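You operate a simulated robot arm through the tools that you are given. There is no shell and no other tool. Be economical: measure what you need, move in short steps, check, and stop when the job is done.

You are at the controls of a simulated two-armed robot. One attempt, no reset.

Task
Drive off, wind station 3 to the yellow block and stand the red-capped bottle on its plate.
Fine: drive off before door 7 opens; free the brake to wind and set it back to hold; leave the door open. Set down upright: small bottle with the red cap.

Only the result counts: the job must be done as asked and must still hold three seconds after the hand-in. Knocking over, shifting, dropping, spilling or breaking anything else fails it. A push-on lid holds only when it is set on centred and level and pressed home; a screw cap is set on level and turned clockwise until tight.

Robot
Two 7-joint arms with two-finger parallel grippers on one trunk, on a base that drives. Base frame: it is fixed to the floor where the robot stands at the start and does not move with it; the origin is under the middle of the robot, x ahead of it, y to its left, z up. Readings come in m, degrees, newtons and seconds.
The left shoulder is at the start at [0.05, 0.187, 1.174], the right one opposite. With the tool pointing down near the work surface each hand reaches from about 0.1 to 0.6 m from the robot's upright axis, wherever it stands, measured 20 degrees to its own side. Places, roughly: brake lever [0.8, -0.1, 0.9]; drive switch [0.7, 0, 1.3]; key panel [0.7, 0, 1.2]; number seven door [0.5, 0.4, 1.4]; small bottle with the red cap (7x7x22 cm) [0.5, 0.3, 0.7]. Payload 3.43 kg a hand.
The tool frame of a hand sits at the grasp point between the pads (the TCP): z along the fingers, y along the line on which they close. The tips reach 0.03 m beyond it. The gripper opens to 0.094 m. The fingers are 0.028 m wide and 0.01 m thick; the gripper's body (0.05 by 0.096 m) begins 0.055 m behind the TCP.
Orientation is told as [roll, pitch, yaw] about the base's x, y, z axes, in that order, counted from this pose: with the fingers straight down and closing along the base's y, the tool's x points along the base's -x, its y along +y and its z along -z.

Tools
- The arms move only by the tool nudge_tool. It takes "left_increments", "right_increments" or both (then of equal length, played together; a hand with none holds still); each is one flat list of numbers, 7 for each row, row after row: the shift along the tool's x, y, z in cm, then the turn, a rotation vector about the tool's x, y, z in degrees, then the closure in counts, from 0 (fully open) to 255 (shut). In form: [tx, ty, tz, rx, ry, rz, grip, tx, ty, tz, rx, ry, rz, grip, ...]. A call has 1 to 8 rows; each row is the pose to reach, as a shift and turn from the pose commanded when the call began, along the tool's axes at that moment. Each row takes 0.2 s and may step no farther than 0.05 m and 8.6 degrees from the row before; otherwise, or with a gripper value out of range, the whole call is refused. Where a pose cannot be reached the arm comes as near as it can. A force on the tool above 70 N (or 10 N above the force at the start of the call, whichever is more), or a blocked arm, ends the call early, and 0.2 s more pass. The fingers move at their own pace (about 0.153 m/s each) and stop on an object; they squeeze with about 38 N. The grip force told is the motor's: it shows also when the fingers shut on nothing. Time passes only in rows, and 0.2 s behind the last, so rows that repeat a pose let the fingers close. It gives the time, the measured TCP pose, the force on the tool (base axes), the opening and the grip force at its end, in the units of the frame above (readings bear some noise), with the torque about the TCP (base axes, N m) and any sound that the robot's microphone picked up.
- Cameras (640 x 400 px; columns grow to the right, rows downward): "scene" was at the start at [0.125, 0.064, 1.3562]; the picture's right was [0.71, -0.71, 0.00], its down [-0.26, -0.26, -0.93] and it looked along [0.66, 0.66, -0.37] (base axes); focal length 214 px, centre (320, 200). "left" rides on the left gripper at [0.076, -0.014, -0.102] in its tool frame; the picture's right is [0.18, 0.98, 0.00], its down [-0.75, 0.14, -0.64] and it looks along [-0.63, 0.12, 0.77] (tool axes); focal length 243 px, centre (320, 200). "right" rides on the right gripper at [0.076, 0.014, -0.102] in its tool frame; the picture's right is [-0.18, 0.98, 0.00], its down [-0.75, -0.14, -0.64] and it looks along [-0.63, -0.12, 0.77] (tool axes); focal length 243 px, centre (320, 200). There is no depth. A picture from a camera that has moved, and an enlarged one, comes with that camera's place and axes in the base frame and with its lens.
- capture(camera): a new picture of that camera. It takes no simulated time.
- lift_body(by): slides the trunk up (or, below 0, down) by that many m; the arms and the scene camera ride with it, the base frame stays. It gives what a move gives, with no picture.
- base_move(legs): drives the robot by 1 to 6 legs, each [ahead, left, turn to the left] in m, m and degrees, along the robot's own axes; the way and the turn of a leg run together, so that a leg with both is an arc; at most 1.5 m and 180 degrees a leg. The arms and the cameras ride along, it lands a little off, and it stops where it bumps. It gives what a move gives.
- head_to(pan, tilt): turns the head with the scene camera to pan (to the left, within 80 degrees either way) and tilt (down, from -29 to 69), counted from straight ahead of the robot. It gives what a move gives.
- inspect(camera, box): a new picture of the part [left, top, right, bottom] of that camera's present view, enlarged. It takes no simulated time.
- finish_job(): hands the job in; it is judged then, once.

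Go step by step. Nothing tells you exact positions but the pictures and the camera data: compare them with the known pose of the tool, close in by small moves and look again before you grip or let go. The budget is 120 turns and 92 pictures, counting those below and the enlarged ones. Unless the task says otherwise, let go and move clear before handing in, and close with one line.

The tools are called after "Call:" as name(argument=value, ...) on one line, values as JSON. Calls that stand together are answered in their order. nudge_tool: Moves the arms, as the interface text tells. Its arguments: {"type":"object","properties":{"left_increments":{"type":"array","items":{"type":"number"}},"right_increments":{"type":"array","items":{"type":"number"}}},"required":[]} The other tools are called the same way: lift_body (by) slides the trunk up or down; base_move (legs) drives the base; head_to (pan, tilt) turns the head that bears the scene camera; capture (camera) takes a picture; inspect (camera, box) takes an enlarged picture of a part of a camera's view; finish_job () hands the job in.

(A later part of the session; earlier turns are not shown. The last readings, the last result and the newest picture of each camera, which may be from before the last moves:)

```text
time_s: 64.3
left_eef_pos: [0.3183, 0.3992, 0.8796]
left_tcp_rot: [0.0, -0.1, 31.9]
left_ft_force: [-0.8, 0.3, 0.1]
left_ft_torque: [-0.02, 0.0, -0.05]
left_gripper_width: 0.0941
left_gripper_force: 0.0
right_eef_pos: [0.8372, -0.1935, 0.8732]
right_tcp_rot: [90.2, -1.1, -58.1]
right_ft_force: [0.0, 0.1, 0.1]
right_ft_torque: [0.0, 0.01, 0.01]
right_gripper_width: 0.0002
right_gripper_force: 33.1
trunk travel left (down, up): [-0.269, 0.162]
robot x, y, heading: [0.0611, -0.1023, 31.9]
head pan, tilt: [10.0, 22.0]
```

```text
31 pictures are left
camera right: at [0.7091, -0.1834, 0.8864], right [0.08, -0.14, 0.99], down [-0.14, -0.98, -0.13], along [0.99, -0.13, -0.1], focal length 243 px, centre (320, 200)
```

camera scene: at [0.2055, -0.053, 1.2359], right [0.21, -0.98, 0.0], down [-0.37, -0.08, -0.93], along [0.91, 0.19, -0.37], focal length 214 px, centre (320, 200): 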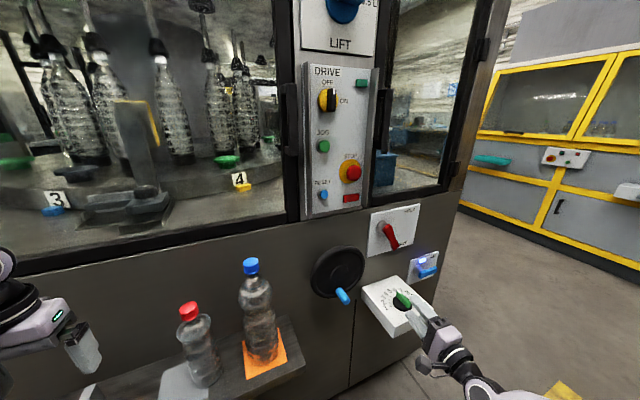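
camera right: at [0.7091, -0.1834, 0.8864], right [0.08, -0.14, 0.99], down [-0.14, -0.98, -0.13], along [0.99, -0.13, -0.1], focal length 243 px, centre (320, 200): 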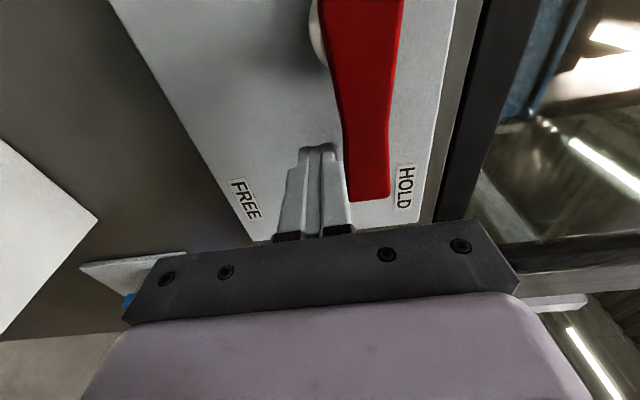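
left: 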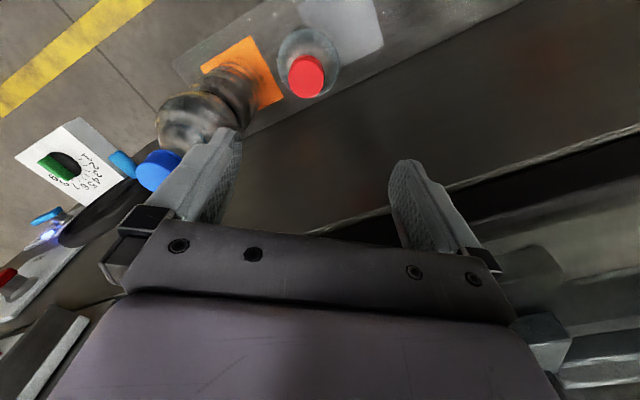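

The lever is nearly horizontal. I push up gently until it meets its stop.

Call:
nudge_tool(right_increments=[0, 0.4, 0, 0, 0, 0, 255, 0, 0.8, 0, 0, 0, 0, 255, 0, 1.2, 0, 0, 0, 0, 255])

Call:
head_to(pan=-15, tilt=15)

Call:
capture(camera="scene")

```text
time_s: 65.1
left_eef_pos: [0.3211, 0.3983, 0.8795]
left_tcp_rot: [0.1, 0.2, 31.9]
left_ft_force: [0.5, -0.1, -0.5]
left_ft_torque: [-0.02, 0.02, 0.05]
left_gripper_width: 0.0942
left_gripper_force: 0.0
right_eef_pos: [0.8359, -0.1939, 0.8759]
right_tcp_rot: [89.5, -1.1, -57.8]
right_ft_force: [-0.9, -0.3, -20.5]
right_ft_torque: [-0.17, 0.12, 0.0]
right_gripper_width: 0.0
right_gripper_force: 33.3
trunk travel left (down, up): [-0.269, 0.162]
robot x, y, heading: [0.0637, -0.1024, 32.1]
head pan, tilt: [10.0, 22.0]
```

```text
time_s: 66.0
left_eef_pos: [0.3214, 0.398, 0.8793]
left_tcp_rot: [0.0, 0.1, 31.9]
left_ft_force: [0.8, 0.1, 0.5]
left_ft_torque: [0.04, 0.02, 0.01]
left_gripper_width: 0.0939
left_gripper_force: 0.1
right_eef_pos: [0.8369, -0.1948, 0.8769]
right_tcp_rot: [89.5, -1.0, -57.7]
right_ft_force: [-1.9, 0.4, -24.5]
right_ft_torque: [-0.16, 0.17, 0.05]
right_gripper_width: 0.0
right_gripper_force: 33.2
trunk travel left (down, up): [-0.269, 0.162]
robot x, y, heading: [0.063, -0.1022, 31.8]
head pan, tilt: [-15.0, 15.0]
```

```text
30 pictures are left
camera scene: at [0.2075, -0.0466, 1.2468], right [0.29, -0.96, 0.0], down [-0.25, -0.07, -0.97], along [0.92, 0.28, -0.26], focal length 214 px, centre (320, 200)
```

scene: 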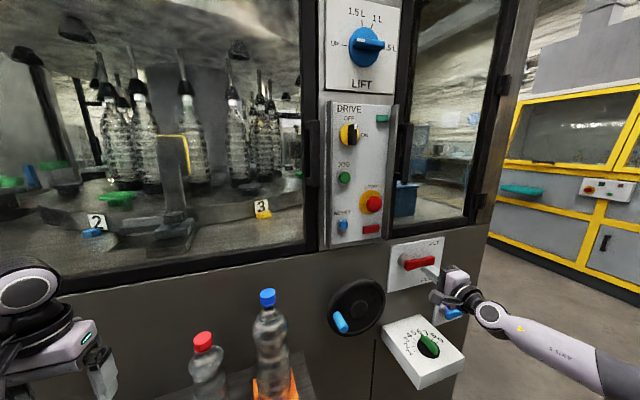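

The brake lever is back against its HOLD stop. I withdraw the right hand, raise the trunk again and drive right so the door can swing past me.

Call:
nudge_tool(right_increments=[0, -0.8, 0, 0, 0, 0, 255, 0, -1.5, -3, 0, 0, 0, 255, 0, -1.5, -7.5, 0, 0, 0, 255, 0, 0, -12, 0, 0, 0, 255, 0, 3, -16, 0, 0, 0, 255, 0, 6, -20, 0, 0, 0, 255, 0, 9, -23, 0, 0, 0, 255, 0, 12, -25, 0, 0, 0, 255])

Call:
lift_body(by=0.12)

Call:
base_move(legs=[[-0.06, 0, 0], [0, -0.4, 0]])

Call:
head_to(pan=25, tilt=15)

Call:
capture(camera="scene")

```text
time_s: 67.8
left_eef_pos: [0.3192, 0.3978, 0.8796]
left_tcp_rot: [0.1, 0.0, 31.9]
left_ft_force: [-1.1, -0.7, 0.2]
left_ft_torque: [0.0, 0.03, -0.01]
left_gripper_width: 0.0938
left_gripper_force: 0.1
right_eef_pos: [0.6223, -0.3275, 1.0053]
right_tcp_rot: [90.4, -1.0, -58.0]
right_ft_force: [-0.1, 0.6, 0.2]
right_ft_torque: [-0.05, 0.04, -0.02]
right_gripper_width: 0.0
right_gripper_force: 32.9
trunk travel left (down, up): [-0.269, 0.162]
robot x, y, heading: [0.0648, -0.1028, 31.9]
head pan, tilt: [-15.0, 15.0]
```

```text
time_s: 69.3
left_eef_pos: [0.3195, 0.3985, 0.9994]
left_tcp_rot: [0.0, 0.1, 31.9]
left_ft_force: [-0.2, -0.6, -0.7]
left_ft_torque: [-0.01, 0.03, -0.01]
left_gripper_width: 0.094
left_gripper_force: 0.0
right_eef_pos: [0.6245, -0.3257, 1.1239]
right_tcp_rot: [90.3, -1.1, -58.0]
right_ft_force: [0.1, 0.7, 0.1]
right_ft_torque: [0.01, 0.02, -0.02]
right_gripper_width: 0.0002
right_gripper_force: 33.0
trunk travel left (down, up): [-0.389, 0.042]
robot x, y, heading: [0.0624, -0.1025, 31.8]
head pan, tilt: [-15.0, 15.0]
```

```text
time_s: 74.0
left_eef_pos: [0.4799, 0.0249, 0.9992]
left_tcp_rot: [0.0, -0.1, 31.7]
left_ft_force: [0.1, -0.5, 1.0]
left_ft_torque: [-0.01, 0.0, 0.01]
left_gripper_width: 0.0938
left_gripper_force: 0.0
right_eef_pos: [0.7814, -0.7009, 1.1243]
right_tcp_rot: [90.3, -1.1, -58.2]
right_ft_force: [-0.5, -0.4, 0.2]
right_ft_torque: [0.0, -0.02, 0.0]
right_gripper_width: 0.0002
right_gripper_force: 33.4
trunk travel left (down, up): [-0.389, 0.042]
robot x, y, heading: [0.2252, -0.4717, 31.9]
head pan, tilt: [-15.0, 15.0]
```

```text
time_s: 75.0
left_eef_pos: [0.4799, 0.025, 0.9996]
left_tcp_rot: [0.0, 0.0, 31.7]
left_ft_force: [-0.2, 0.2, 0.2]
left_ft_torque: [0.02, 0.02, 0.01]
left_gripper_width: 0.094
left_gripper_force: 0.1
right_eef_pos: [0.7819, -0.6999, 1.1238]
right_tcp_rot: [90.3, -1.1, -58.2]
right_ft_force: [0.6, 0.4, 0.5]
right_ft_torque: [-0.01, -0.01, 0.02]
right_gripper_width: 0.0
right_gripper_force: 32.9
trunk travel left (down, up): [-0.389, 0.042]
robot x, y, heading: [0.2234, -0.4758, 31.6]
head pan, tilt: [25.0, 15.0]
```

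```text
29 pictures are left
camera scene: at [0.3257, -0.3686, 1.3673], right [0.84, -0.55, 0.0], down [-0.14, -0.22, -0.97], along [0.53, 0.81, -0.26], focal length 214 px, centre (320, 200)
```

scene: 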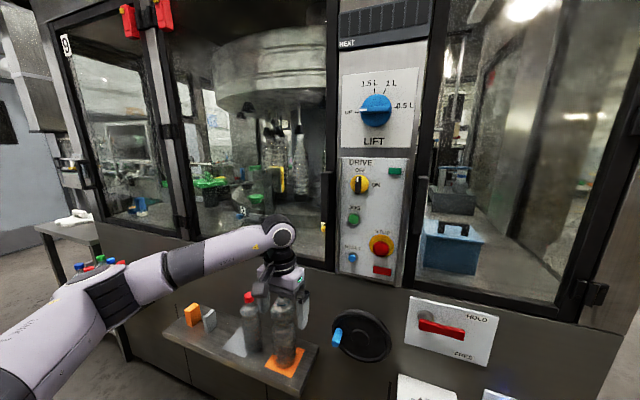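

The door handle should be near robot-frame (0.63, 0.25, 1.2), within the left arm's reach. I turn the left hand to point forward and raise it in front of the handle.

Call:
nudge_tool(left_increments=[1.5, 0, -2.5, 0, -8.5, 0, 0, 3, 0, -5, 0, -17, 0, 0, 4.5, 0, -7.5, 0, -25.5, 0, 0, 6, 0, -10, 0, -34, 0, 0, 8, 0, -12.5, 0, -42.5, 0, 0, 10, 0, -15, 0, -51, 0, 0, 12, 0, -17.5, 0, -59.5, 0, 0, 14, 0, -20, 0, -68, 0, 0])

Call:
nudge_tool(left_increments=[0, 0, 0, 0, -8.5, 0, 0, 0, 0, 0, 0, -17, 0, 0, 0, 0, 0, 0, -22, 0, 0])

Call:
capture(camera="left")

Call:
capture(camera="scene")

```text
time_s: 76.8
left_eef_pos: [0.3918, -0.011, 1.241]
left_tcp_rot: [0.1, -68.1, 31.6]
left_ft_force: [0.7, -0.9, -0.7]
left_ft_torque: [-0.01, 0.0, -0.02]
left_gripper_width: 0.0942
left_gripper_force: 0.0
left hand out of reach, approached as far as the arm can: row 6, 7, 8
right_eef_pos: [0.7813, -0.6998, 1.1245]
right_tcp_rot: [90.4, -1.1, -58.2]
right_ft_force: [-0.1, -0.6, 0.0]
right_ft_torque: [0.03, -0.02, 0.0]
right_gripper_width: 0.0001
right_gripper_force: 32.7
trunk travel left (down, up): [-0.389, 0.042]
robot x, y, heading: [0.2262, -0.4763, 31.7]
head pan, tilt: [25.0, 15.0]
```

```text
time_s: 77.6
left_eef_pos: [0.4181, 0.0248, 1.2632]
left_tcp_rot: [177.5, -89.9, -145.9]
left_ft_force: [-1.2, -0.2, -0.6]
left_ft_torque: [0.02, 0.01, -0.01]
left_gripper_width: 0.094
left_gripper_force: 0.0
left hand out of reach, approached as far as the arm can: row 1, 2, 3
right_eef_pos: [0.782, -0.7002, 1.124]
right_tcp_rot: [90.2, -1.0, -58.2]
right_ft_force: [-0.6, 0.6, -0.3]
right_ft_torque: [-0.01, 0.02, 0.0]
right_gripper_width: 0.0
right_gripper_force: 33.5
trunk travel left (down, up): [-0.389, 0.042]
robot x, y, heading: [0.225, -0.4743, 31.9]
head pan, tilt: [25.0, 15.0]
```

```text
28 pictures are left
camera left: at [0.3385, -0.0412, 1.1872], right [-0.52, 0.84, -0.18], down [-0.62, -0.22, 0.75], along [0.59, 0.5, 0.63], focal length 243 px, centre (320, 200)
```

left: 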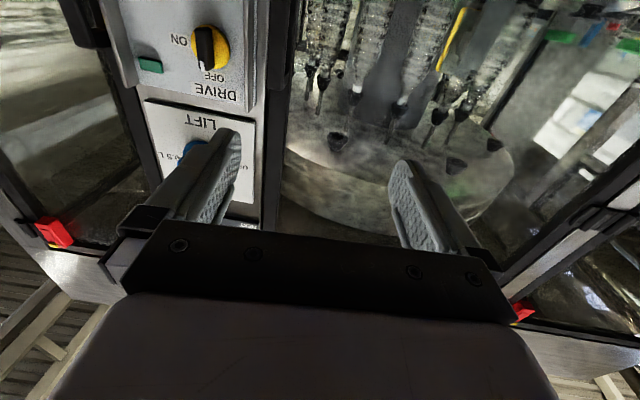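

```text
27 pictures are left
camera scene: at [0.3256, -0.3685, 1.3673], right [0.84, -0.55, 0.0], down [-0.14, -0.22, -0.97], along [0.53, 0.81, -0.26], focal length 214 px, centre (320, 200)
```

scene: 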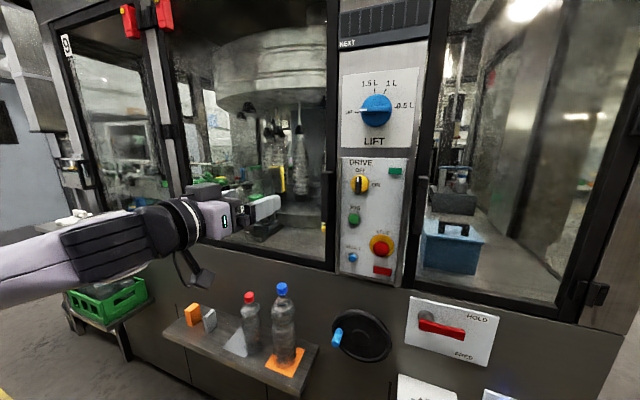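

I zoom in on the handle to judge its exact place.

Call:
inspect(camera="scene", box=[200, 130, 360, 280])

```text
2.67 times, centred on (280, 205) of scene
camera zoom: at [0.3256, -0.3685, 1.3673], right [0.84, -0.55, 0.0], down [-0.14, -0.22, -0.97], along [0.53, 0.81, -0.26], focal length 572 px, centre (427, 187)
```

zoom: 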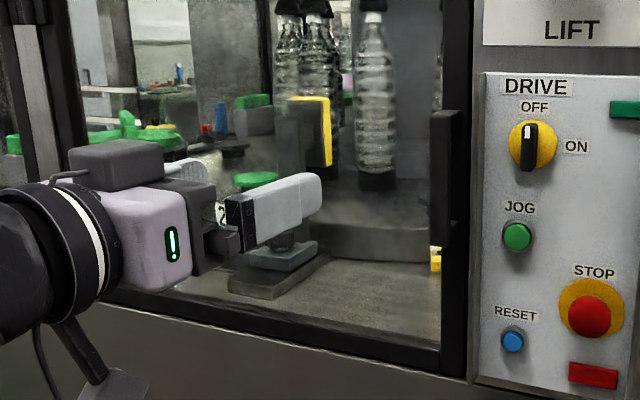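

The handle bar is at about robot-frame (0.64, 0.265), z 1.16–1.29. I align the left hand with it with partly closed fingers and advance.

Call:
nudge_tool(left_increments=[1, -2, 2, 0, 0, 0, 80, 2, -4, 4, 0, 0, 0, 100, 3.5, -5.5, 7, 0, 0, 0, 110, 3.5, -5.5, 10, 0, 0, 0, 110, 3.5, -5.5, 13, 0, 0, 0, 110])

Call:
inspect(camera="scene", box=[200, 130, 360, 280])

Call:
capture(camera="left")

```text
time_s: 78.8
left_eef_pos: [0.5307, 0.0783, 1.2244]
left_tcp_rot: [1.4, -89.8, 30.3]
left_ft_force: [0.2, 0.8, 0.4]
left_ft_torque: [0.02, 0.04, -0.02]
left_gripper_width: 0.0537
left_gripper_force: 0.0
left hand out of reach, approached as far as the arm can: row 3, 4, 5
right_eef_pos: [0.7827, -0.6998, 1.124]
right_tcp_rot: [90.2, -1.1, -58.2]
right_ft_force: [0.8, -0.4, 0.4]
right_ft_torque: [0.02, 0.01, -0.05]
right_gripper_width: 0.0004
right_gripper_force: 32.9
trunk travel left (down, up): [-0.389, 0.042]
robot x, y, heading: [0.226, -0.4755, 32.0]
head pan, tilt: [25.0, 15.0]
```

```text
2.67 times, centred on (280, 205) of scene
camera zoom: at [0.3271, -0.3673, 1.367], right [0.84, -0.55, 0.0], down [-0.14, -0.22, -0.97], along [0.53, 0.81, -0.26], focal length 572 px, centre (427, 187)
```

zoom: 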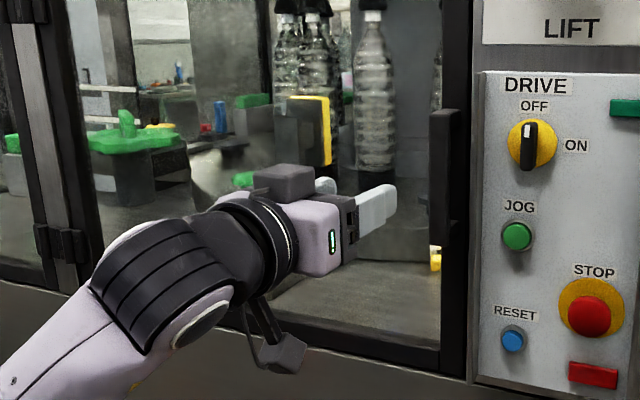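

```text
24 pictures are left
camera left: at [0.4506, 0.0123, 1.1485], right [-0.52, 0.84, -0.18], down [-0.62, -0.21, 0.76], along [0.59, 0.5, 0.63], focal length 243 px, centre (320, 200)
```

left: 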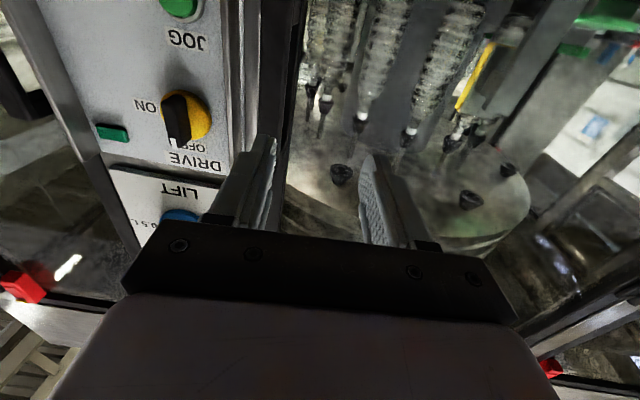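

The hand still stands about 3.5 cm left of the bar and short of it. I use the base for the final alignment: a bit right and forward.

Call:
base_move(legs=[[0, -0.036, 0], [0.05, 0, 0]])

Call:
inspect(camera="scene", box=[240, 140, 360, 240])

```text
time_s: 80.3
left_eef_pos: [0.5909, 0.0715, 1.2249]
left_tcp_rot: [13.4, -89.8, 18.2]
left_ft_force: [0.3, -1.6, -1.2]
left_ft_torque: [0.03, -0.01, -0.01]
left_gripper_width: 0.0534
left_gripper_force: 0.0
right_eef_pos: [0.8425, -0.7045, 1.1233]
right_tcp_rot: [90.3, -1.1, -58.2]
right_ft_force: [-0.1, 0.8, -0.6]
right_ft_torque: [0.05, 0.02, 0.04]
right_gripper_width: 0.0002
right_gripper_force: 33.6
trunk travel left (down, up): [-0.389, 0.042]
robot x, y, heading: [0.2854, -0.4818, 31.7]
head pan, tilt: [25.0, 15.0]
```

```text
4.00 times, centred on (300, 190) of scene
camera zoom: at [0.3879, -0.3724, 1.3671], right [0.84, -0.55, 0.0], down [-0.14, -0.22, -0.97], along [0.53, 0.81, -0.26], focal length 858 px, centre (400, 240)
```

zoom: 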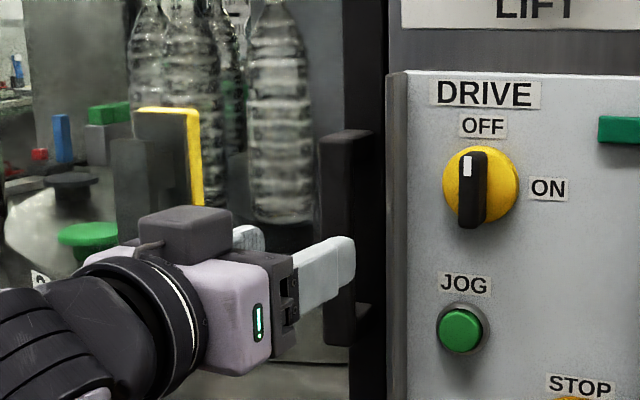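

The right finger now overlaps the bar in this view. I check with the hand camera whether the bar is between the fingers.

Call:
capture(camera="left")

```text
22 pictures are left
camera left: at [0.5114, 0.0071, 1.1491], right [-0.51, 0.84, -0.18], down [-0.62, -0.22, 0.75], along [0.59, 0.5, 0.63], focal length 243 px, centre (320, 200)
```

left: 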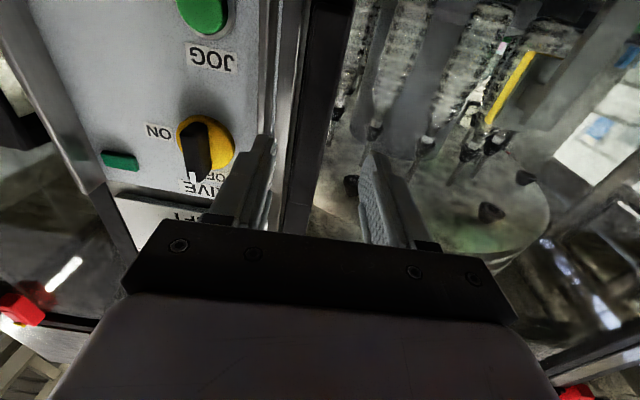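

The bar runs between the fingers. I drive 4 cm further forward and close on it.

Call:
base_move(legs=[[0.04, 0, 0]])

Call:
nudge_tool(left_increments=[0, 0, 0, 0, 0, 0, 255, 0, 0, 0, 0, 0, 0, 255])

Call:
inspect(camera="scene", box=[240, 140, 360, 240])

```text
time_s: 81.2
left_eef_pos: [0.6254, 0.0939, 1.2248]
left_tcp_rot: [16.1, -89.9, 15.6]
left_ft_force: [0.3, 0.2, 1.0]
left_ft_torque: [-0.01, 0.01, 0.02]
left_gripper_width: 0.0536
left_gripper_force: 0.1
right_eef_pos: [0.8777, -0.6839, 1.1245]
right_tcp_rot: [90.3, -1.2, -58.2]
right_ft_force: [0.3, -0.2, 0.3]
right_ft_torque: [0.0, 0.01, 0.0]
right_gripper_width: 0.0
right_gripper_force: 32.7
trunk travel left (down, up): [-0.389, 0.042]
robot x, y, heading: [0.3189, -0.4593, 31.7]
head pan, tilt: [25.0, 15.0]
```

```text
time_s: 81.8
left_eef_pos: [0.6275, 0.0887, 1.2243]
left_tcp_rot: [6.5, -89.9, 24.4]
left_ft_force: [9.8, -16.1, -4.2]
left_ft_torque: [-0.43, -0.85, -0.16]
left_gripper_width: 0.0224
left_gripper_force: 44.7
right_eef_pos: [0.8781, -0.6855, 1.121]
right_tcp_rot: [90.3, -0.9, -58.3]
right_ft_force: [-0.7, 0.1, 0.2]
right_ft_torque: [-0.03, 0.02, -0.01]
right_gripper_width: 0.0
right_gripper_force: 32.6
trunk travel left (down, up): [-0.389, 0.042]
robot x, y, heading: [0.3198, -0.4599, 31.4]
head pan, tilt: [25.0, 15.0]
```

```text
4.00 times, centred on (300, 190) of scene
camera zoom: at [0.4231, -0.3542, 1.3672], right [0.84, -0.55, 0.0], down [-0.14, -0.21, -0.97], along [0.53, 0.81, -0.26], focal length 858 px, centre (400, 240)
```

zoom: 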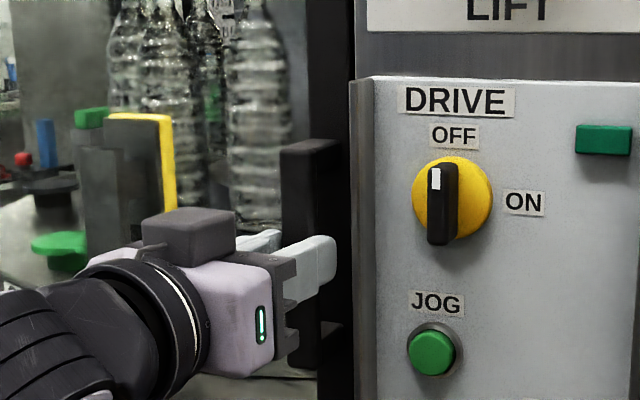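

The handle bar is firmly gripped (22 mm). The hinge is about [0.32, 0.66]; I open the door by driving in an arc about the hinge, first 10°.

Call:
base_move(legs=[[-0.083, 0.051, -5], [-0.083, 0.051, -5]])

Call:
inspect(camera="scene", box=[160, 60, 400, 260])

```text
time_s: 83.7
left_eef_pos: [0.5265, 0.0422, 1.2248]
left_tcp_rot: [34.6, -89.6, -14.2]
left_ft_force: [11.8, -31.9, -4.4]
left_ft_torque: [-1.13, -0.28, -0.54]
left_gripper_width: 0.0221
left_gripper_force: 44.8
right_eef_pos: [0.6392, -0.7617, 1.1218]
right_tcp_rot: [90.4, -0.8, -68.3]
right_ft_force: [0.0, 0.7, 0.3]
right_ft_torque: [0.02, 0.03, -0.04]
right_gripper_width: 0.0
right_gripper_force: 33.5
trunk travel left (down, up): [-0.389, 0.042]
robot x, y, heading: [0.1265, -0.4413, 21.7]
head pan, tilt: [25.0, 15.0]
```

```text
2.00 times, centred on (280, 160) of scene
camera zoom: at [0.2481, -0.3573, 1.3675], right [0.73, -0.69, 0.0], down [-0.18, -0.18, -0.97], along [0.66, 0.7, -0.26], focal length 429 px, centre (400, 280)
```

zoom: 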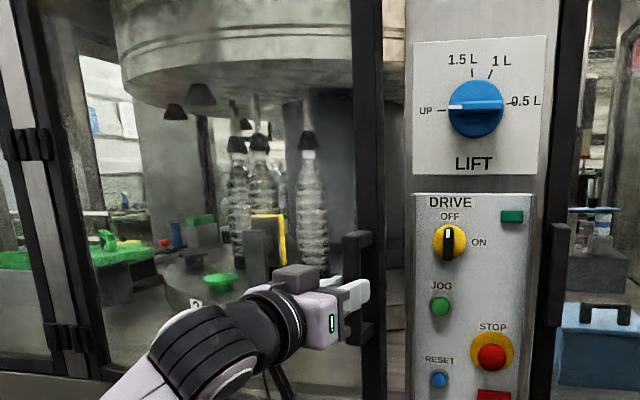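

The door opens with me. I continue the arc by another 20°.

Call:
base_move(legs=[[-0.083, 0.051, -5], [-0.083, 0.051, -5], [-0.083, 0.051, -5], [-0.083, 0.051, -5]])

```text
time_s: 87.0
left_eef_pos: [0.301, 0.0065, 1.2247]
left_tcp_rot: [4.8, -89.7, -4.6]
left_ft_force: [-0.7, -22.5, -0.8]
left_ft_torque: [-0.74, -0.22, -0.38]
left_gripper_width: 0.022
left_gripper_force: 45.0
right_eef_pos: [0.1314, -0.7849, 1.1228]
right_tcp_rot: [90.3, -0.9, -88.2]
right_ft_force: [-0.8, -0.1, 0.1]
right_ft_torque: [0.02, -0.01, 0.01]
right_gripper_width: 0.0001
right_gripper_force: 32.9
trunk travel left (down, up): [-0.389, 0.042]
robot x, y, heading: [-0.2393, -0.308, 1.4]
head pan, tilt: [25.0, 15.0]
```

That matches the prediction exactly (door at 30°). I continue another 30°.

Call:
base_move(legs=[[-0.083, 0.051, -5], [-0.083, 0.051, -5], [-0.083, 0.051, -5], [-0.083, 0.051, -5], [-0.083, 0.051, -5], [-0.083, 0.051, -5]])

Call:
head_to(pan=45, tilt=25)

Call:
capture(camera="scene")

```text
time_s: 91.1
left_eef_pos: [0.0483, 0.0708, 1.2243]
left_tcp_rot: [-177.4, -89.9, 154.7]
left_ft_force: [-5.2, -6.1, -0.2]
left_ft_torque: [0.47, 0.89, 0.44]
left_gripper_width: 0.0218
left_gripper_force: 44.6
right_eef_pos: [-0.4226, -0.5891, 1.1104]
right_tcp_rot: [88.6, -0.3, -111.5]
right_ft_force: [-0.2, 0.3, 0.4]
right_ft_torque: [0.0, 0.03, 0.02]
right_gripper_width: 0.0
right_gripper_force: 32.8
trunk travel left (down, up): [-0.389, 0.042]
robot x, y, heading: [-0.5814, -0.0039, -21.5]
head pan, tilt: [25.0, 15.0]
stopped in leg 5: the robot was blocked; the commanded pose is now the measured one
```

```text
time_s: 91.9
left_eef_pos: [0.0505, 0.07, 1.2245]
left_tcp_rot: [-177.5, -89.7, 154.9]
left_ft_force: [-5.9, -7.2, -3.3]
left_ft_torque: [0.04, -0.19, 0.33]
left_gripper_width: 0.0219
left_gripper_force: 45.1
right_eef_pos: [-0.4229, -0.5887, 1.1103]
right_tcp_rot: [88.6, -0.5, -111.6]
right_ft_force: [0.2, 0.3, 0.4]
right_ft_torque: [0.01, 0.03, -0.03]
right_gripper_width: 0.0004
right_gripper_force: 33.6
trunk travel left (down, up): [-0.389, 0.042]
robot x, y, heading: [-0.5827, -0.0044, -21.8]
head pan, tilt: [45.0, 25.0]
```

```text
19 pictures are left
camera scene: at [-0.4313, 0.0021, 1.3496], right [0.39, -0.92, -0.01], down [-0.4, -0.16, -0.9], along [0.83, 0.36, -0.43], focal length 214 px, centre (320, 200)
```

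scene: 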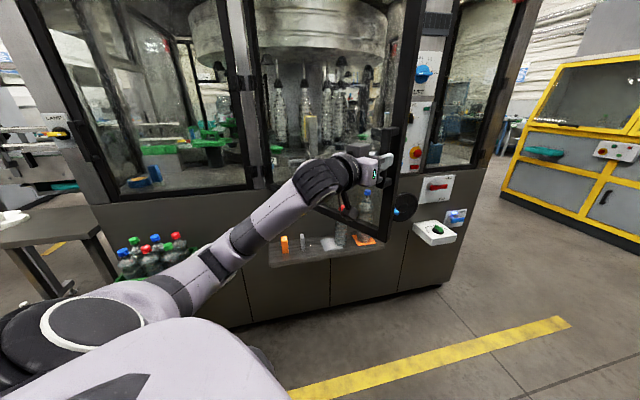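

The base was blocked at about 53° of door angle. I look to the left and down to see what it touches before moving.

Call:
head_to(pan=78, tilt=45)

Call:
capture(camera="scene")

```text
time_s: 92.9
left_eef_pos: [0.0492, 0.0722, 1.2239]
left_tcp_rot: [-177.5, -89.8, 154.9]
left_ft_force: [-4.4, -8.6, -0.8]
left_ft_torque: [0.15, 0.0, 0.24]
left_gripper_width: 0.0222
left_gripper_force: 44.9
right_eef_pos: [-0.4236, -0.59, 1.1108]
right_tcp_rot: [88.5, -0.4, -111.6]
right_ft_force: [0.0, 0.4, 0.0]
right_ft_torque: [0.01, 0.01, 0.01]
right_gripper_width: 0.0
right_gripper_force: 32.9
trunk travel left (down, up): [-0.389, 0.042]
robot x, y, heading: [-0.5858, -0.0075, -21.7]
head pan, tilt: [78.0, 45.0]
```

```text
18 pictures are left
camera scene: at [-0.4708, 0.0337, 1.3196], right [0.83, -0.56, -0.01], down [-0.4, -0.58, -0.71], along [0.39, 0.59, -0.71], focal length 214 px, centre (320, 200)
```

scene: 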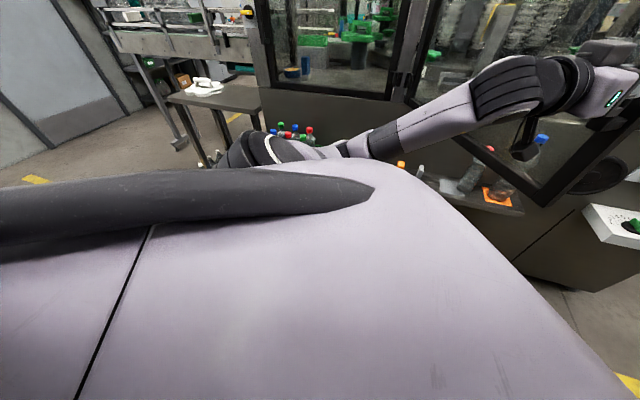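

Nothing in view touches me, so something low or behind may have stopped the base. I release the handle, withdraw the hand and drive away forward-right, then turn to face the machine from the right of the door edge.

Call:
nudge_tool(left_increments=[0, 0, 0, 0, 0, 0, 120, 0, 0, 0, 0, 0, 0, 100, 0, 0, -3, 0, 0, 0, 100, 0, 0, -7, 0, 0, 0, 150, 0, 0, -12, 0, 0, 0, 255])

Call:
base_move(legs=[[0.13, -0.325, 0], [0.777, 0.132, 0], [0, 0, 53.7]])

Call:
head_to(pan=25, tilt=25)

Call:
capture(camera="scene")

```text
time_s: 94.1
left_eef_pos: [-0.0449, 0.1151, 1.228]
left_tcp_rot: [-146.3, -89.9, 123.6]
left_ft_force: [-0.2, -0.4, 1.2]
left_ft_torque: [-0.01, 0.01, -0.05]
left_gripper_width: 0.0
left_gripper_force: 33.1
left hand out of reach, approached as far as the arm can: row 5
right_eef_pos: [-0.4235, -0.5887, 1.111]
right_tcp_rot: [88.7, -0.4, -111.6]
right_ft_force: [0.0, -0.8, -0.4]
right_ft_torque: [-0.02, -0.02, 0.0]
right_gripper_width: 0.0003
right_gripper_force: 32.5
trunk travel left (down, up): [-0.389, 0.042]
robot x, y, heading: [-0.5827, -0.0019, -22.0]
head pan, tilt: [78.0, 45.0]
```

```text
time_s: 96.3
left_eef_pos: [0.0038, -0.0268, 1.2331]
left_tcp_rot: [-167.6, -89.0, 144.8]
left_ft_force: [-0.5, -0.5, 0.1]
left_ft_torque: [-0.01, 0.01, 0.01]
left_gripper_width: 0.0
left_gripper_force: 32.9
right_eef_pos: [-0.376, -0.7307, 1.1181]
right_tcp_rot: [89.6, -0.7, -112.0]
right_ft_force: [-0.4, 0.1, -0.1]
right_ft_torque: [0.0, -0.01, 0.02]
right_gripper_width: 0.0
right_gripper_force: 33.6
trunk travel left (down, up): [-0.389, 0.042]
robot x, y, heading: [-0.5249, -0.1506, -22.2]
head pan, tilt: [78.0, 45.0]
stopped in leg 1: the robot was blocked; the commanded pose is now the measured one
```

```text
time_s: 97.5
left_eef_pos: [0.0048, -0.0278, 1.2336]
left_tcp_rot: [-167.0, -89.1, 144.0]
left_ft_force: [-0.1, 0.4, 0.2]
left_ft_torque: [0.01, -0.03, -0.02]
left_gripper_width: 0.0
left_gripper_force: 33.0
right_eef_pos: [-0.3768, -0.7293, 1.12]
right_tcp_rot: [89.5, -0.9, -111.9]
right_ft_force: [-0.7, 0.0, -0.5]
right_ft_torque: [-0.01, -0.02, 0.02]
right_gripper_width: 0.0
right_gripper_force: 33.0
trunk travel left (down, up): [-0.389, 0.042]
robot x, y, heading: [-0.5215, -0.1498, -22.1]
head pan, tilt: [25.0, 25.0]
```

```text
17 pictures are left
camera scene: at [-0.3758, -0.1675, 1.351], right [0.05, -1.0, 0.0], down [-0.42, -0.02, -0.91], along [0.91, 0.04, -0.42], focal length 214 px, centre (320, 200)
```

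scene: 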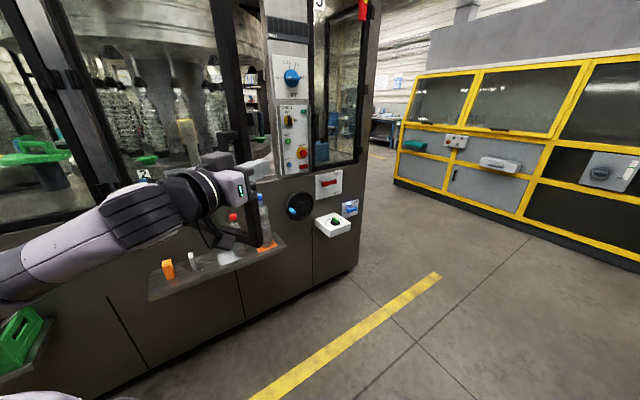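

My forearm, coming from the left, caught on the handle side. I back off 10 cm first, then go right, and only then forward and turn.

Call:
base_move(legs=[[-0.1, 0, 0], [0, -0.35, 0]])

```text
time_s: 98.2
left_eef_pos: [0.0041, -0.0231, 1.2342]
left_tcp_rot: [-167.0, -89.1, 144.3]
left_ft_force: [-0.9, 0.0, 0.7]
left_ft_torque: [-0.01, 0.0, 0.0]
left_gripper_width: 0.0003
left_gripper_force: 32.5
right_eef_pos: [-0.3755, -0.7278, 1.1177]
right_tcp_rot: [89.6, -0.7, -111.8]
right_ft_force: [-0.5, -0.9, 0.3]
right_ft_torque: [-0.01, 0.0, -0.03]
right_gripper_width: 0.0
right_gripper_force: 32.7
trunk travel left (down, up): [-0.389, 0.042]
robot x, y, heading: [-0.5239, -0.1455, -22.2]
head pan, tilt: [25.0, 25.0]
stopped in leg 1: the robot was blocked; the commanded pose is now the measured one
```

Backing is blocked too, so something is hooked. I zoom in on the hand and handle.

Call:
inspect(camera="scene", box=[180, 110, 320, 260])

```text
2.67 times, centred on (250, 185) of scene
camera zoom: at [-0.3771, -0.1653, 1.351], right [0.05, -1.0, 0.0], down [-0.42, -0.02, -0.91], along [0.91, 0.05, -0.42], focal length 572 px, centre (507, 240)
```

zoom: 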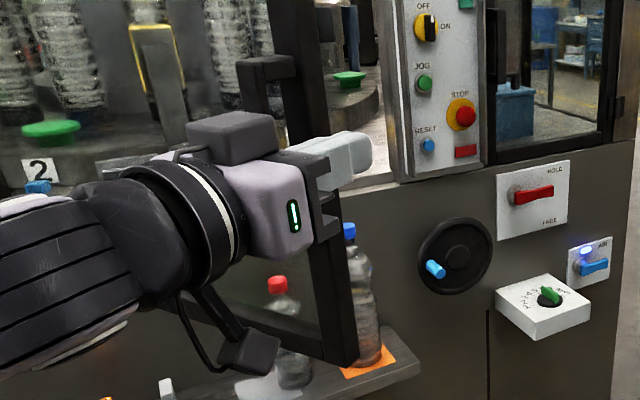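

The hand is in front of the bar, so the base itself must be touching something behind. I pull the hand back with the arm a few centimetres instead.

Call:
nudge_tool(left_increments=[0, 0, -2, 0, 0, 0, 255, 0, 0, -4, 0, 0, 0, 255, 0, 0, -6, 0, 0, 0, 255])

Call:
base_move(legs=[[0, -0.12, 0]])

```text
time_s: 99.0
left_eef_pos: [-0.0004, -0.0024, 1.2484]
left_tcp_rot: [-168.5, -89.1, 145.7]
left_ft_force: [0.6, 0.4, 0.6]
left_ft_torque: [-0.03, 0.06, 0.0]
left_gripper_width: 0.0
left_gripper_force: 33.5
left hand out of reach, approached as far as the arm can: row 1, 2, 3
right_eef_pos: [-0.3752, -0.728, 1.1182]
right_tcp_rot: [89.5, -0.7, -111.8]
right_ft_force: [-0.3, 0.0, -0.3]
right_ft_torque: [-0.03, 0.01, 0.02]
right_gripper_width: 0.0001
right_gripper_force: 32.8
trunk travel left (down, up): [-0.389, 0.042]
robot x, y, heading: [-0.5248, -0.1482, -21.9]
head pan, tilt: [25.0, 25.0]
```

```text
time_s: 99.7
left_eef_pos: [0.0007, -0.0032, 1.2493]
left_tcp_rot: [-172.9, -89.1, 150.0]
left_ft_force: [0.7, 0.0, -0.3]
left_ft_torque: [0.05, 0.01, -0.04]
left_gripper_width: 0.0
left_gripper_force: 33.6
right_eef_pos: [-0.3749, -0.7276, 1.118]
right_tcp_rot: [89.5, -0.6, -111.9]
right_ft_force: [0.2, 0.5, 0.1]
right_ft_torque: [0.02, -0.02, 0.01]
right_gripper_width: 0.0
right_gripper_force: 32.8
trunk travel left (down, up): [-0.389, 0.042]
robot x, y, heading: [-0.523, -0.147, -22.0]
head pan, tilt: [25.0, 25.0]
stopped in leg 1: the robot was blocked; the commanded pose is now the measured one
```

The base slid along something behind me, so I should not back up. I fold the left arm compactly (fingers down near the body) to get free of the door, then go forward-right.

Call:
nudge_tool(left_increments=[-1.5, -1.5, -1, 0, 8.5, 0, 255, -3, -3, -2, 0, 17, 0, 255, -4.5, -5, -3, 0, 25.5, 0, 255, -6, -7, -4, 0, 34, 0, 255, -8, -9, -5, 0, 42.5, 0, 255, -10, -11, -6, 0, 51, 0, 255, -12, -13.5, -7, 0, 59.5, 0, 255, -14, -16, -8, 0, 68, 0, 255])

Call:
nudge_tool(left_increments=[0, -1, 0, 0, 8.5, 0, 255, 0, -2, 0, 0, 17, 0, 255, 0, -4, 0, 0, 22, 0, 255])

Call:
capture(camera="scene")

```text
time_s: 101.5
left_eef_pos: [-0.1339, -0.1125, 1.3852]
left_tcp_rot: [-0.3, -22.7, -22.4]
left_ft_force: [-0.4, 0.5, 0.8]
left_ft_torque: [-0.02, 0.01, 0.0]
left_gripper_width: 0.0001
left_gripper_force: 32.8
left hand out of reach, approached as far as the arm can: row 8
right_eef_pos: [-0.375, -0.7284, 1.1166]
right_tcp_rot: [89.4, -0.6, -111.8]
right_ft_force: [0.8, -0.1, 0.5]
right_ft_torque: [0.0, -0.01, -0.01]
right_gripper_width: 0.0002
right_gripper_force: 32.9
trunk travel left (down, up): [-0.389, 0.042]
robot x, y, heading: [-0.5204, -0.1449, -22.2]
head pan, tilt: [25.0, 25.0]
```

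```text
time_s: 102.3
left_eef_pos: [-0.1593, -0.0976, 1.3466]
left_tcp_rot: [-0.3, -0.9, -22.8]
left_ft_force: [-0.7, 0.8, 0.2]
left_ft_torque: [0.0, -0.03, 0.02]
left_gripper_width: 0.0
left_gripper_force: 32.6
left hand out of reach, approached as far as the arm can: row 1, 2, 3
right_eef_pos: [-0.3749, -0.7283, 1.1175]
right_tcp_rot: [89.5, -0.7, -111.9]
right_ft_force: [-0.1, -0.9, -0.5]
right_ft_torque: [0.0, 0.01, -0.04]
right_gripper_width: 0.0002
right_gripper_force: 32.7
trunk travel left (down, up): [-0.389, 0.042]
robot x, y, heading: [-0.5236, -0.1499, -22.0]
head pan, tilt: [25.0, 25.0]
```

```text
15 pictures are left
camera scene: at [-0.3766, -0.1661, 1.351], right [0.05, -1.0, 0.0], down [-0.42, -0.02, -0.91], along [0.91, 0.05, -0.42], focal length 214 px, centre (320, 200)
```

scene: 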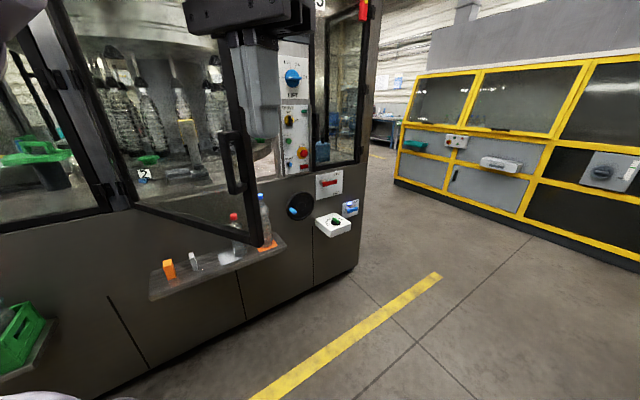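

The arm is free and the door stands about half open. I drive right-forward, forward, and then turn to face the machine.

Call:
base_move(legs=[[0.246, -0.289, 0], [0.573, 0.154, 0], [0, 0, 54]])

```text
time_s: 103.2
left_eef_pos: [-0.1569, -0.1019, 1.3467]
left_tcp_rot: [-0.3, -1.0, -23.0]
left_ft_force: [-0.2, -0.1, 1.0]
left_ft_torque: [0.0, 0.0, 0.0]
left_gripper_width: 0.0
left_gripper_force: 32.8
right_eef_pos: [-0.3754, -0.7322, 1.1166]
right_tcp_rot: [89.5, -0.5, -112.2]
right_ft_force: [0.3, 0.0, -0.7]
right_ft_torque: [-0.02, 0.01, 0.01]
right_gripper_width: 0.0
right_gripper_force: 33.1
trunk travel left (down, up): [-0.389, 0.042]
robot x, y, heading: [-0.5228, -0.1509, -22.4]
head pan, tilt: [25.0, 25.0]
stopped in leg 1: the robot was blocked; the commanded pose is now the measured one
```

Still blocked toward the right, perhaps at the right arm or base. I look to the right.

Call:
head_to(pan=-80, tilt=40)

Call:
capture(camera="scene")

```text
time_s: 105.0
left_eef_pos: [-0.1581, -0.1016, 1.3467]
left_tcp_rot: [-0.3, -0.9, -23.0]
left_ft_force: [0.4, -0.3, -0.8]
left_ft_torque: [0.02, 0.01, 0.01]
left_gripper_width: 0.0
left_gripper_force: 33.6
right_eef_pos: [-0.3747, -0.7311, 1.118]
right_tcp_rot: [89.5, -0.5, -112.0]
right_ft_force: [0.0, -0.7, 0.3]
right_ft_torque: [-0.02, 0.05, 0.01]
right_gripper_width: 0.0
right_gripper_force: 33.3
trunk travel left (down, up): [-0.389, 0.042]
robot x, y, heading: [-0.5256, -0.1504, -22.4]
head pan, tilt: [-80.0, 40.0]
```

```text
14 pictures are left
camera scene: at [-0.4848, -0.2567, 1.3277], right [-0.98, 0.21, 0.0], down [0.14, 0.63, -0.77], along [-0.16, -0.75, -0.64], focal length 214 px, centre (320, 200)
```

scene: 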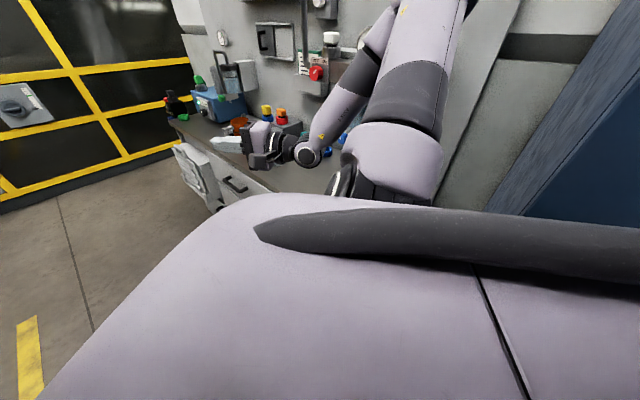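

A workbench stands behind me, parallel to the machine; the base was rubbing along it. I move slightly forward, turn to face the machine, then slide right.

Call:
base_move(legs=[[0.08, 0, 0], [0, 0, 54]])

Call:
base_move(legs=[[0.05, -0.45, 0]])

Call:
head_to(pan=25, tilt=25)

Call:
capture(camera="scene")

```text
time_s: 108.4
left_eef_pos: [-0.2694, 0.1409, 1.3462]
left_tcp_rot: [-0.3, -1.0, 30.3]
left_ft_force: [-0.7, 0.3, 0.1]
left_ft_torque: [0.0, -0.03, 0.01]
left_gripper_width: 0.0
left_gripper_force: 33.0
right_eef_pos: [0.1062, -0.4107, 1.1187]
right_tcp_rot: [89.5, -0.6, -58.8]
right_ft_force: [0.6, -0.4, 0.4]
right_ft_torque: [0.04, 0.0, -0.02]
right_gripper_width: 0.0
right_gripper_force: 33.1
trunk travel left (down, up): [-0.389, 0.042]
robot x, y, heading: [-0.4496, -0.1808, 31.2]
head pan, tilt: [-80.0, 40.0]
```

```text
time_s: 112.9
left_eef_pos: [0.0081, -0.225, 1.3474]
left_tcp_rot: [-0.3, -1.0, 30.1]
left_ft_force: [0.5, 0.8, 1.3]
left_ft_torque: [-0.01, 0.02, -0.02]
left_gripper_width: 0.0002
left_gripper_force: 33.2
right_eef_pos: [0.3812, -0.7775, 1.1168]
right_tcp_rot: [89.5, -0.6, -58.9]
right_ft_force: [0.4, -0.1, -0.7]
right_ft_torque: [-0.01, 0.0, -0.01]
right_gripper_width: 0.0
right_gripper_force: 33.0
trunk travel left (down, up): [-0.389, 0.042]
robot x, y, heading: [-0.171, -0.5463, 31.1]
head pan, tilt: [-80.0, 40.0]
```

```text
time_s: 114.8
left_eef_pos: [0.0085, -0.2253, 1.3465]
left_tcp_rot: [-0.3, -1.0, 30.0]
left_ft_force: [0.5, 0.3, 1.0]
left_ft_torque: [0.02, -0.03, -0.01]
left_gripper_width: 0.0001
left_gripper_force: 33.2
right_eef_pos: [0.3816, -0.7776, 1.1183]
right_tcp_rot: [89.4, -0.6, -58.9]
right_ft_force: [0.5, 0.7, 0.3]
right_ft_torque: [0.0, 0.02, 0.01]
right_gripper_width: 0.0
right_gripper_force: 33.5
trunk travel left (down, up): [-0.389, 0.042]
robot x, y, heading: [-0.1745, -0.5435, 30.9]
head pan, tilt: [25.0, 25.0]
```

```text
13 pictures are left
camera scene: at [-0.069, -0.4412, 1.351], right [0.83, -0.56, 0.0], down [-0.24, -0.35, -0.91], along [0.51, 0.75, -0.42], focal length 214 px, centre (320, 200)
```

scene: 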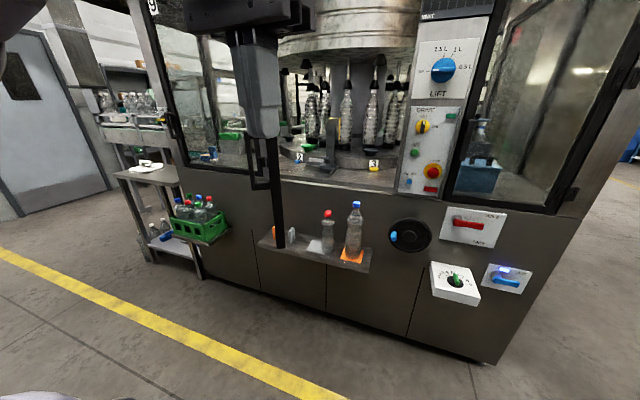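

I now have reliable positions: bottle axis [0.460, 0.276] (base z≈0.65), plate 3 at [0.84, 0.40], top z≈1.10. The door is only half open, so I shift right, extend the left arm and then push the door further open from inside by driving left.

Call:
base_move(legs=[[0, -0.21, 0]])

Call:
nudge_tool(left_increments=[-3, 2, 3.5, 0, 0, 0, 255, -6, 4, 7, 0, 0, 0, 255, -9, 6, 10.5, 0, 0, 0, 255, -12, 8, 14, 0, 0, 0, 255, -14, 10, 17, 0, 0, 0, 255, -16, 11, 20, 0, 0, 0, 255])

Call:
base_move(legs=[[0.34, 0, 0]])

Call:
capture(camera="scene")

```text
time_s: 117.2
left_eef_pos: [0.1178, -0.4057, 1.3473]
left_tcp_rot: [-0.4, -1.1, 30.0]
left_ft_force: [-0.5, -0.2, 0.5]
left_ft_torque: [0.02, 0.01, 0.03]
left_gripper_width: 0.0
left_gripper_force: 33.4
right_eef_pos: [0.487, -0.9614, 1.1171]
right_tcp_rot: [89.5, -0.7, -59.1]
right_ft_force: [0.1, 0.7, 0.1]
right_ft_torque: [0.01, 0.02, -0.01]
right_gripper_width: 0.0
right_gripper_force: 33.1
trunk travel left (down, up): [-0.389, 0.042]
robot x, y, heading: [-0.0647, -0.7261, 30.9]
head pan, tilt: [25.0, 25.0]
```

```text
refused: row 1 steps farther than a row can; nothing moved
```

```text
time_s: 119.4
left_eef_pos: [0.4131, -0.236, 1.3472]
left_tcp_rot: [-0.3, -0.9, 29.4]
left_ft_force: [0.4, -0.3, -0.1]
left_ft_torque: [0.04, -0.04, -0.01]
left_gripper_width: 0.0
left_gripper_force: 32.7
right_eef_pos: [0.7782, -0.7911, 1.1177]
right_tcp_rot: [89.4, -0.6, -59.6]
right_ft_force: [-1.0, -0.4, -0.3]
right_ft_torque: [-0.02, -0.01, -0.01]
right_gripper_width: 0.0001
right_gripper_force: 33.6
trunk travel left (down, up): [-0.389, 0.042]
robot x, y, heading: [0.2307, -0.5536, 30.2]
head pan, tilt: [25.0, 25.0]
```

```text
12 pictures are left
camera scene: at [0.3321, -0.4503, 1.3509], right [0.82, -0.57, 0.0], down [-0.24, -0.35, -0.91], along [0.52, 0.74, -0.42], focal length 214 px, centre (320, 200)
```

scene: 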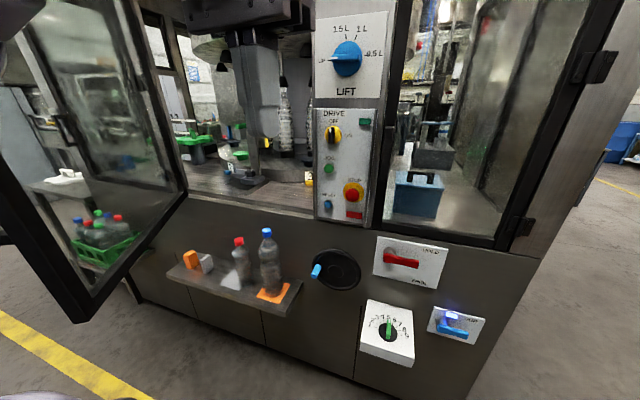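

The view is clear: the door edge is at left, the opening is wide. I extend the left arm (shorter rows) and then push the door by driving left.

Call:
nudge_tool(left_increments=[-2.3, 1.6, 2.8, 0, 0, 0, 255, -4.6, 3.2, 5.6, 0, 0, 0, 255, -6.9, 4.8, 8.4, 0, 0, 0, 255, -9.2, 6.4, 11.2, 0, 0, 0, 255, -11.5, 8, 14, 0, 0, 0, 255, -13.8, 9.6, 16.8, 0, 0, 0, 255, -16, 11, 19.5, 0, 0, 0, 255])

Call:
base_move(legs=[[0, 0.3, 0]])

Call:
capture(camera="scene")

```text
time_s: 121.0
left_eef_pos: [0.5005, -0.06, 1.1532]
left_tcp_rot: [-0.3, -1.1, 29.4]
left_ft_force: [0.7, -0.9, -1.0]
left_ft_torque: [0.02, 0.03, 0.01]
left_gripper_width: 0.0001
left_gripper_force: 33.1
right_eef_pos: [0.7783, -0.7924, 1.1185]
right_tcp_rot: [89.4, -0.5, -59.5]
right_ft_force: [0.6, -0.7, -0.3]
right_ft_torque: [-0.01, 0.0, 0.0]
right_gripper_width: 0.0001
right_gripper_force: 33.2
trunk travel left (down, up): [-0.389, 0.042]
robot x, y, heading: [0.226, -0.5505, 30.4]
head pan, tilt: [25.0, 25.0]
```

```text
time_s: 124.2
left_eef_pos: [0.3513, 0.1956, 1.1541]
left_tcp_rot: [-0.3, -1.0, 29.4]
left_ft_force: [0.2, 0.3, -0.2]
left_ft_torque: [-0.02, 0.01, 0.02]
left_gripper_width: 0.0002
left_gripper_force: 33.0
right_eef_pos: [0.6282, -0.5364, 1.1174]
right_tcp_rot: [89.5, -0.6, -59.6]
right_ft_force: [-0.9, 0.2, -0.7]
right_ft_torque: [-0.01, 0.0, -0.01]
right_gripper_width: 0.0001
right_gripper_force: 32.9
trunk travel left (down, up): [-0.389, 0.042]
robot x, y, heading: [0.0815, -0.2976, 30.2]
head pan, tilt: [25.0, 25.0]
```

```text
11 pictures are left
camera scene: at [0.1832, -0.1952, 1.351], right [0.82, -0.57, 0.0], down [-0.24, -0.35, -0.91], along [0.52, 0.74, -0.42], focal length 214 px, centre (320, 200)
```

scene: 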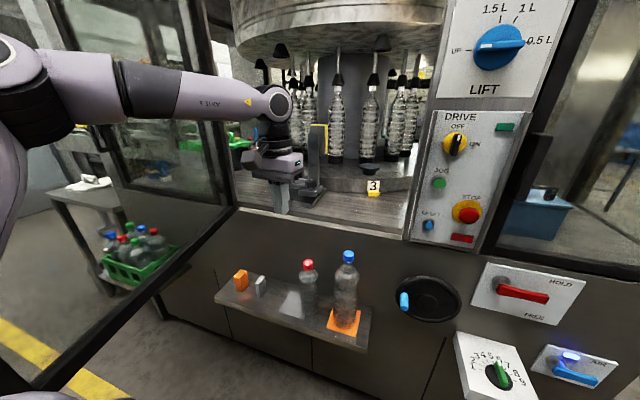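

The door swings well open and the arm is inside. I push it a little further, return, lower the trunk and tilt the left hand forward by 60° in front of the bottle.

Call:
base_move(legs=[[0, 0.16, 0], [0, -0.16, 0]])

Call:
lift_body(by=-0.34)

Call:
nudge_tool(left_increments=[0.3, 0, 0, 0, -7.5, 0, 0, 0.6, 0, 0, 0, -15, 0, 0, 0.9, 0, 0, 0, -22.5, 0, 0, 1.2, 0, 0, 0, -30, 0, 0, 1.5, 0, 0, 0, -37.5, 0, 0, 1.8, 0, 0, 0, -45, 0, 0, 2, 0, 0, 0, -52.5, 0, 0, 2, 0, 0, 0, -60, 0, 0])

Call:
capture(camera="left")

```text
time_s: 127.9
left_eef_pos: [0.349, 0.2003, 1.1537]
left_tcp_rot: [-0.2, -1.1, 29.7]
left_ft_force: [0.7, -0.2, 0.4]
left_ft_torque: [0.01, -0.03, 0.03]
left_gripper_width: 0.0
left_gripper_force: 33.3
right_eef_pos: [0.6294, -0.5334, 1.1165]
right_tcp_rot: [89.4, -0.7, -59.5]
right_ft_force: [0.2, 0.0, 0.3]
right_ft_torque: [0.03, 0.01, 0.04]
right_gripper_width: 0.0
right_gripper_force: 33.0
trunk travel left (down, up): [-0.389, 0.042]
robot x, y, heading: [0.0781, -0.2975, 30.5]
head pan, tilt: [25.0, 25.0]
```

```text
time_s: 131.2
left_eef_pos: [0.3488, 0.1988, 0.813]
left_tcp_rot: [-0.3, -1.0, 29.6]
left_ft_force: [-0.7, 0.4, -0.2]
left_ft_torque: [0.02, -0.02, -0.01]
left_gripper_width: 0.0
left_gripper_force: 32.8
right_eef_pos: [0.6282, -0.5334, 0.7788]
right_tcp_rot: [89.5, -0.6, -59.6]
right_ft_force: [0.4, -0.6, 0.2]
right_ft_torque: [0.0, -0.02, -0.02]
right_gripper_width: 0.0004
right_gripper_force: 33.2
trunk travel left (down, up): [-0.049, 0.382]
robot x, y, heading: [0.0749, -0.2952, 30.0]
head pan, tilt: [25.0, 25.0]
```

```text
time_s: 133.0
left_eef_pos: [0.3311, 0.1895, 0.8147]
left_tcp_rot: [-0.9, -61.1, 30.4]
left_ft_force: [-0.1, 0.1, -0.3]
left_ft_torque: [0.01, 0.01, 0.02]
left_gripper_width: 0.0943
left_gripper_force: 0.1
right_eef_pos: [0.6279, -0.5321, 0.7782]
right_tcp_rot: [89.5, -0.6, -59.5]
right_ft_force: [-0.3, 0.8, -0.9]
right_ft_torque: [0.04, 0.02, -0.03]
right_gripper_width: 0.0
right_gripper_force: 32.9
trunk travel left (down, up): [-0.049, 0.382]
robot x, y, heading: [0.0784, -0.2942, 29.9]
head pan, tilt: [25.0, 25.0]
```

```text
10 pictures are left
camera left: at [0.2282, 0.1147, 0.7974], right [-0.56, 0.81, -0.17], down [-0.24, 0.03, 0.97], along [0.79, 0.59, 0.18], focal length 243 px, centre (320, 200)
```

left: 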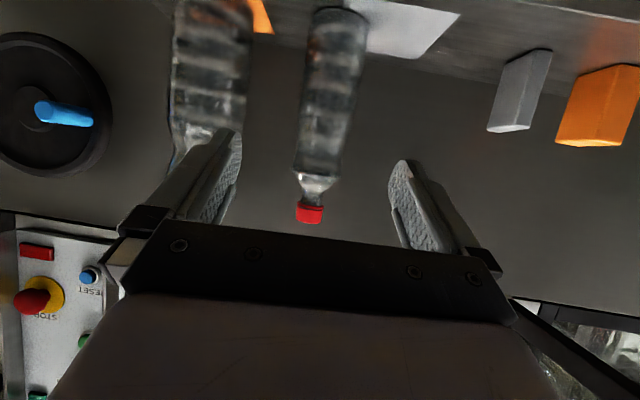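

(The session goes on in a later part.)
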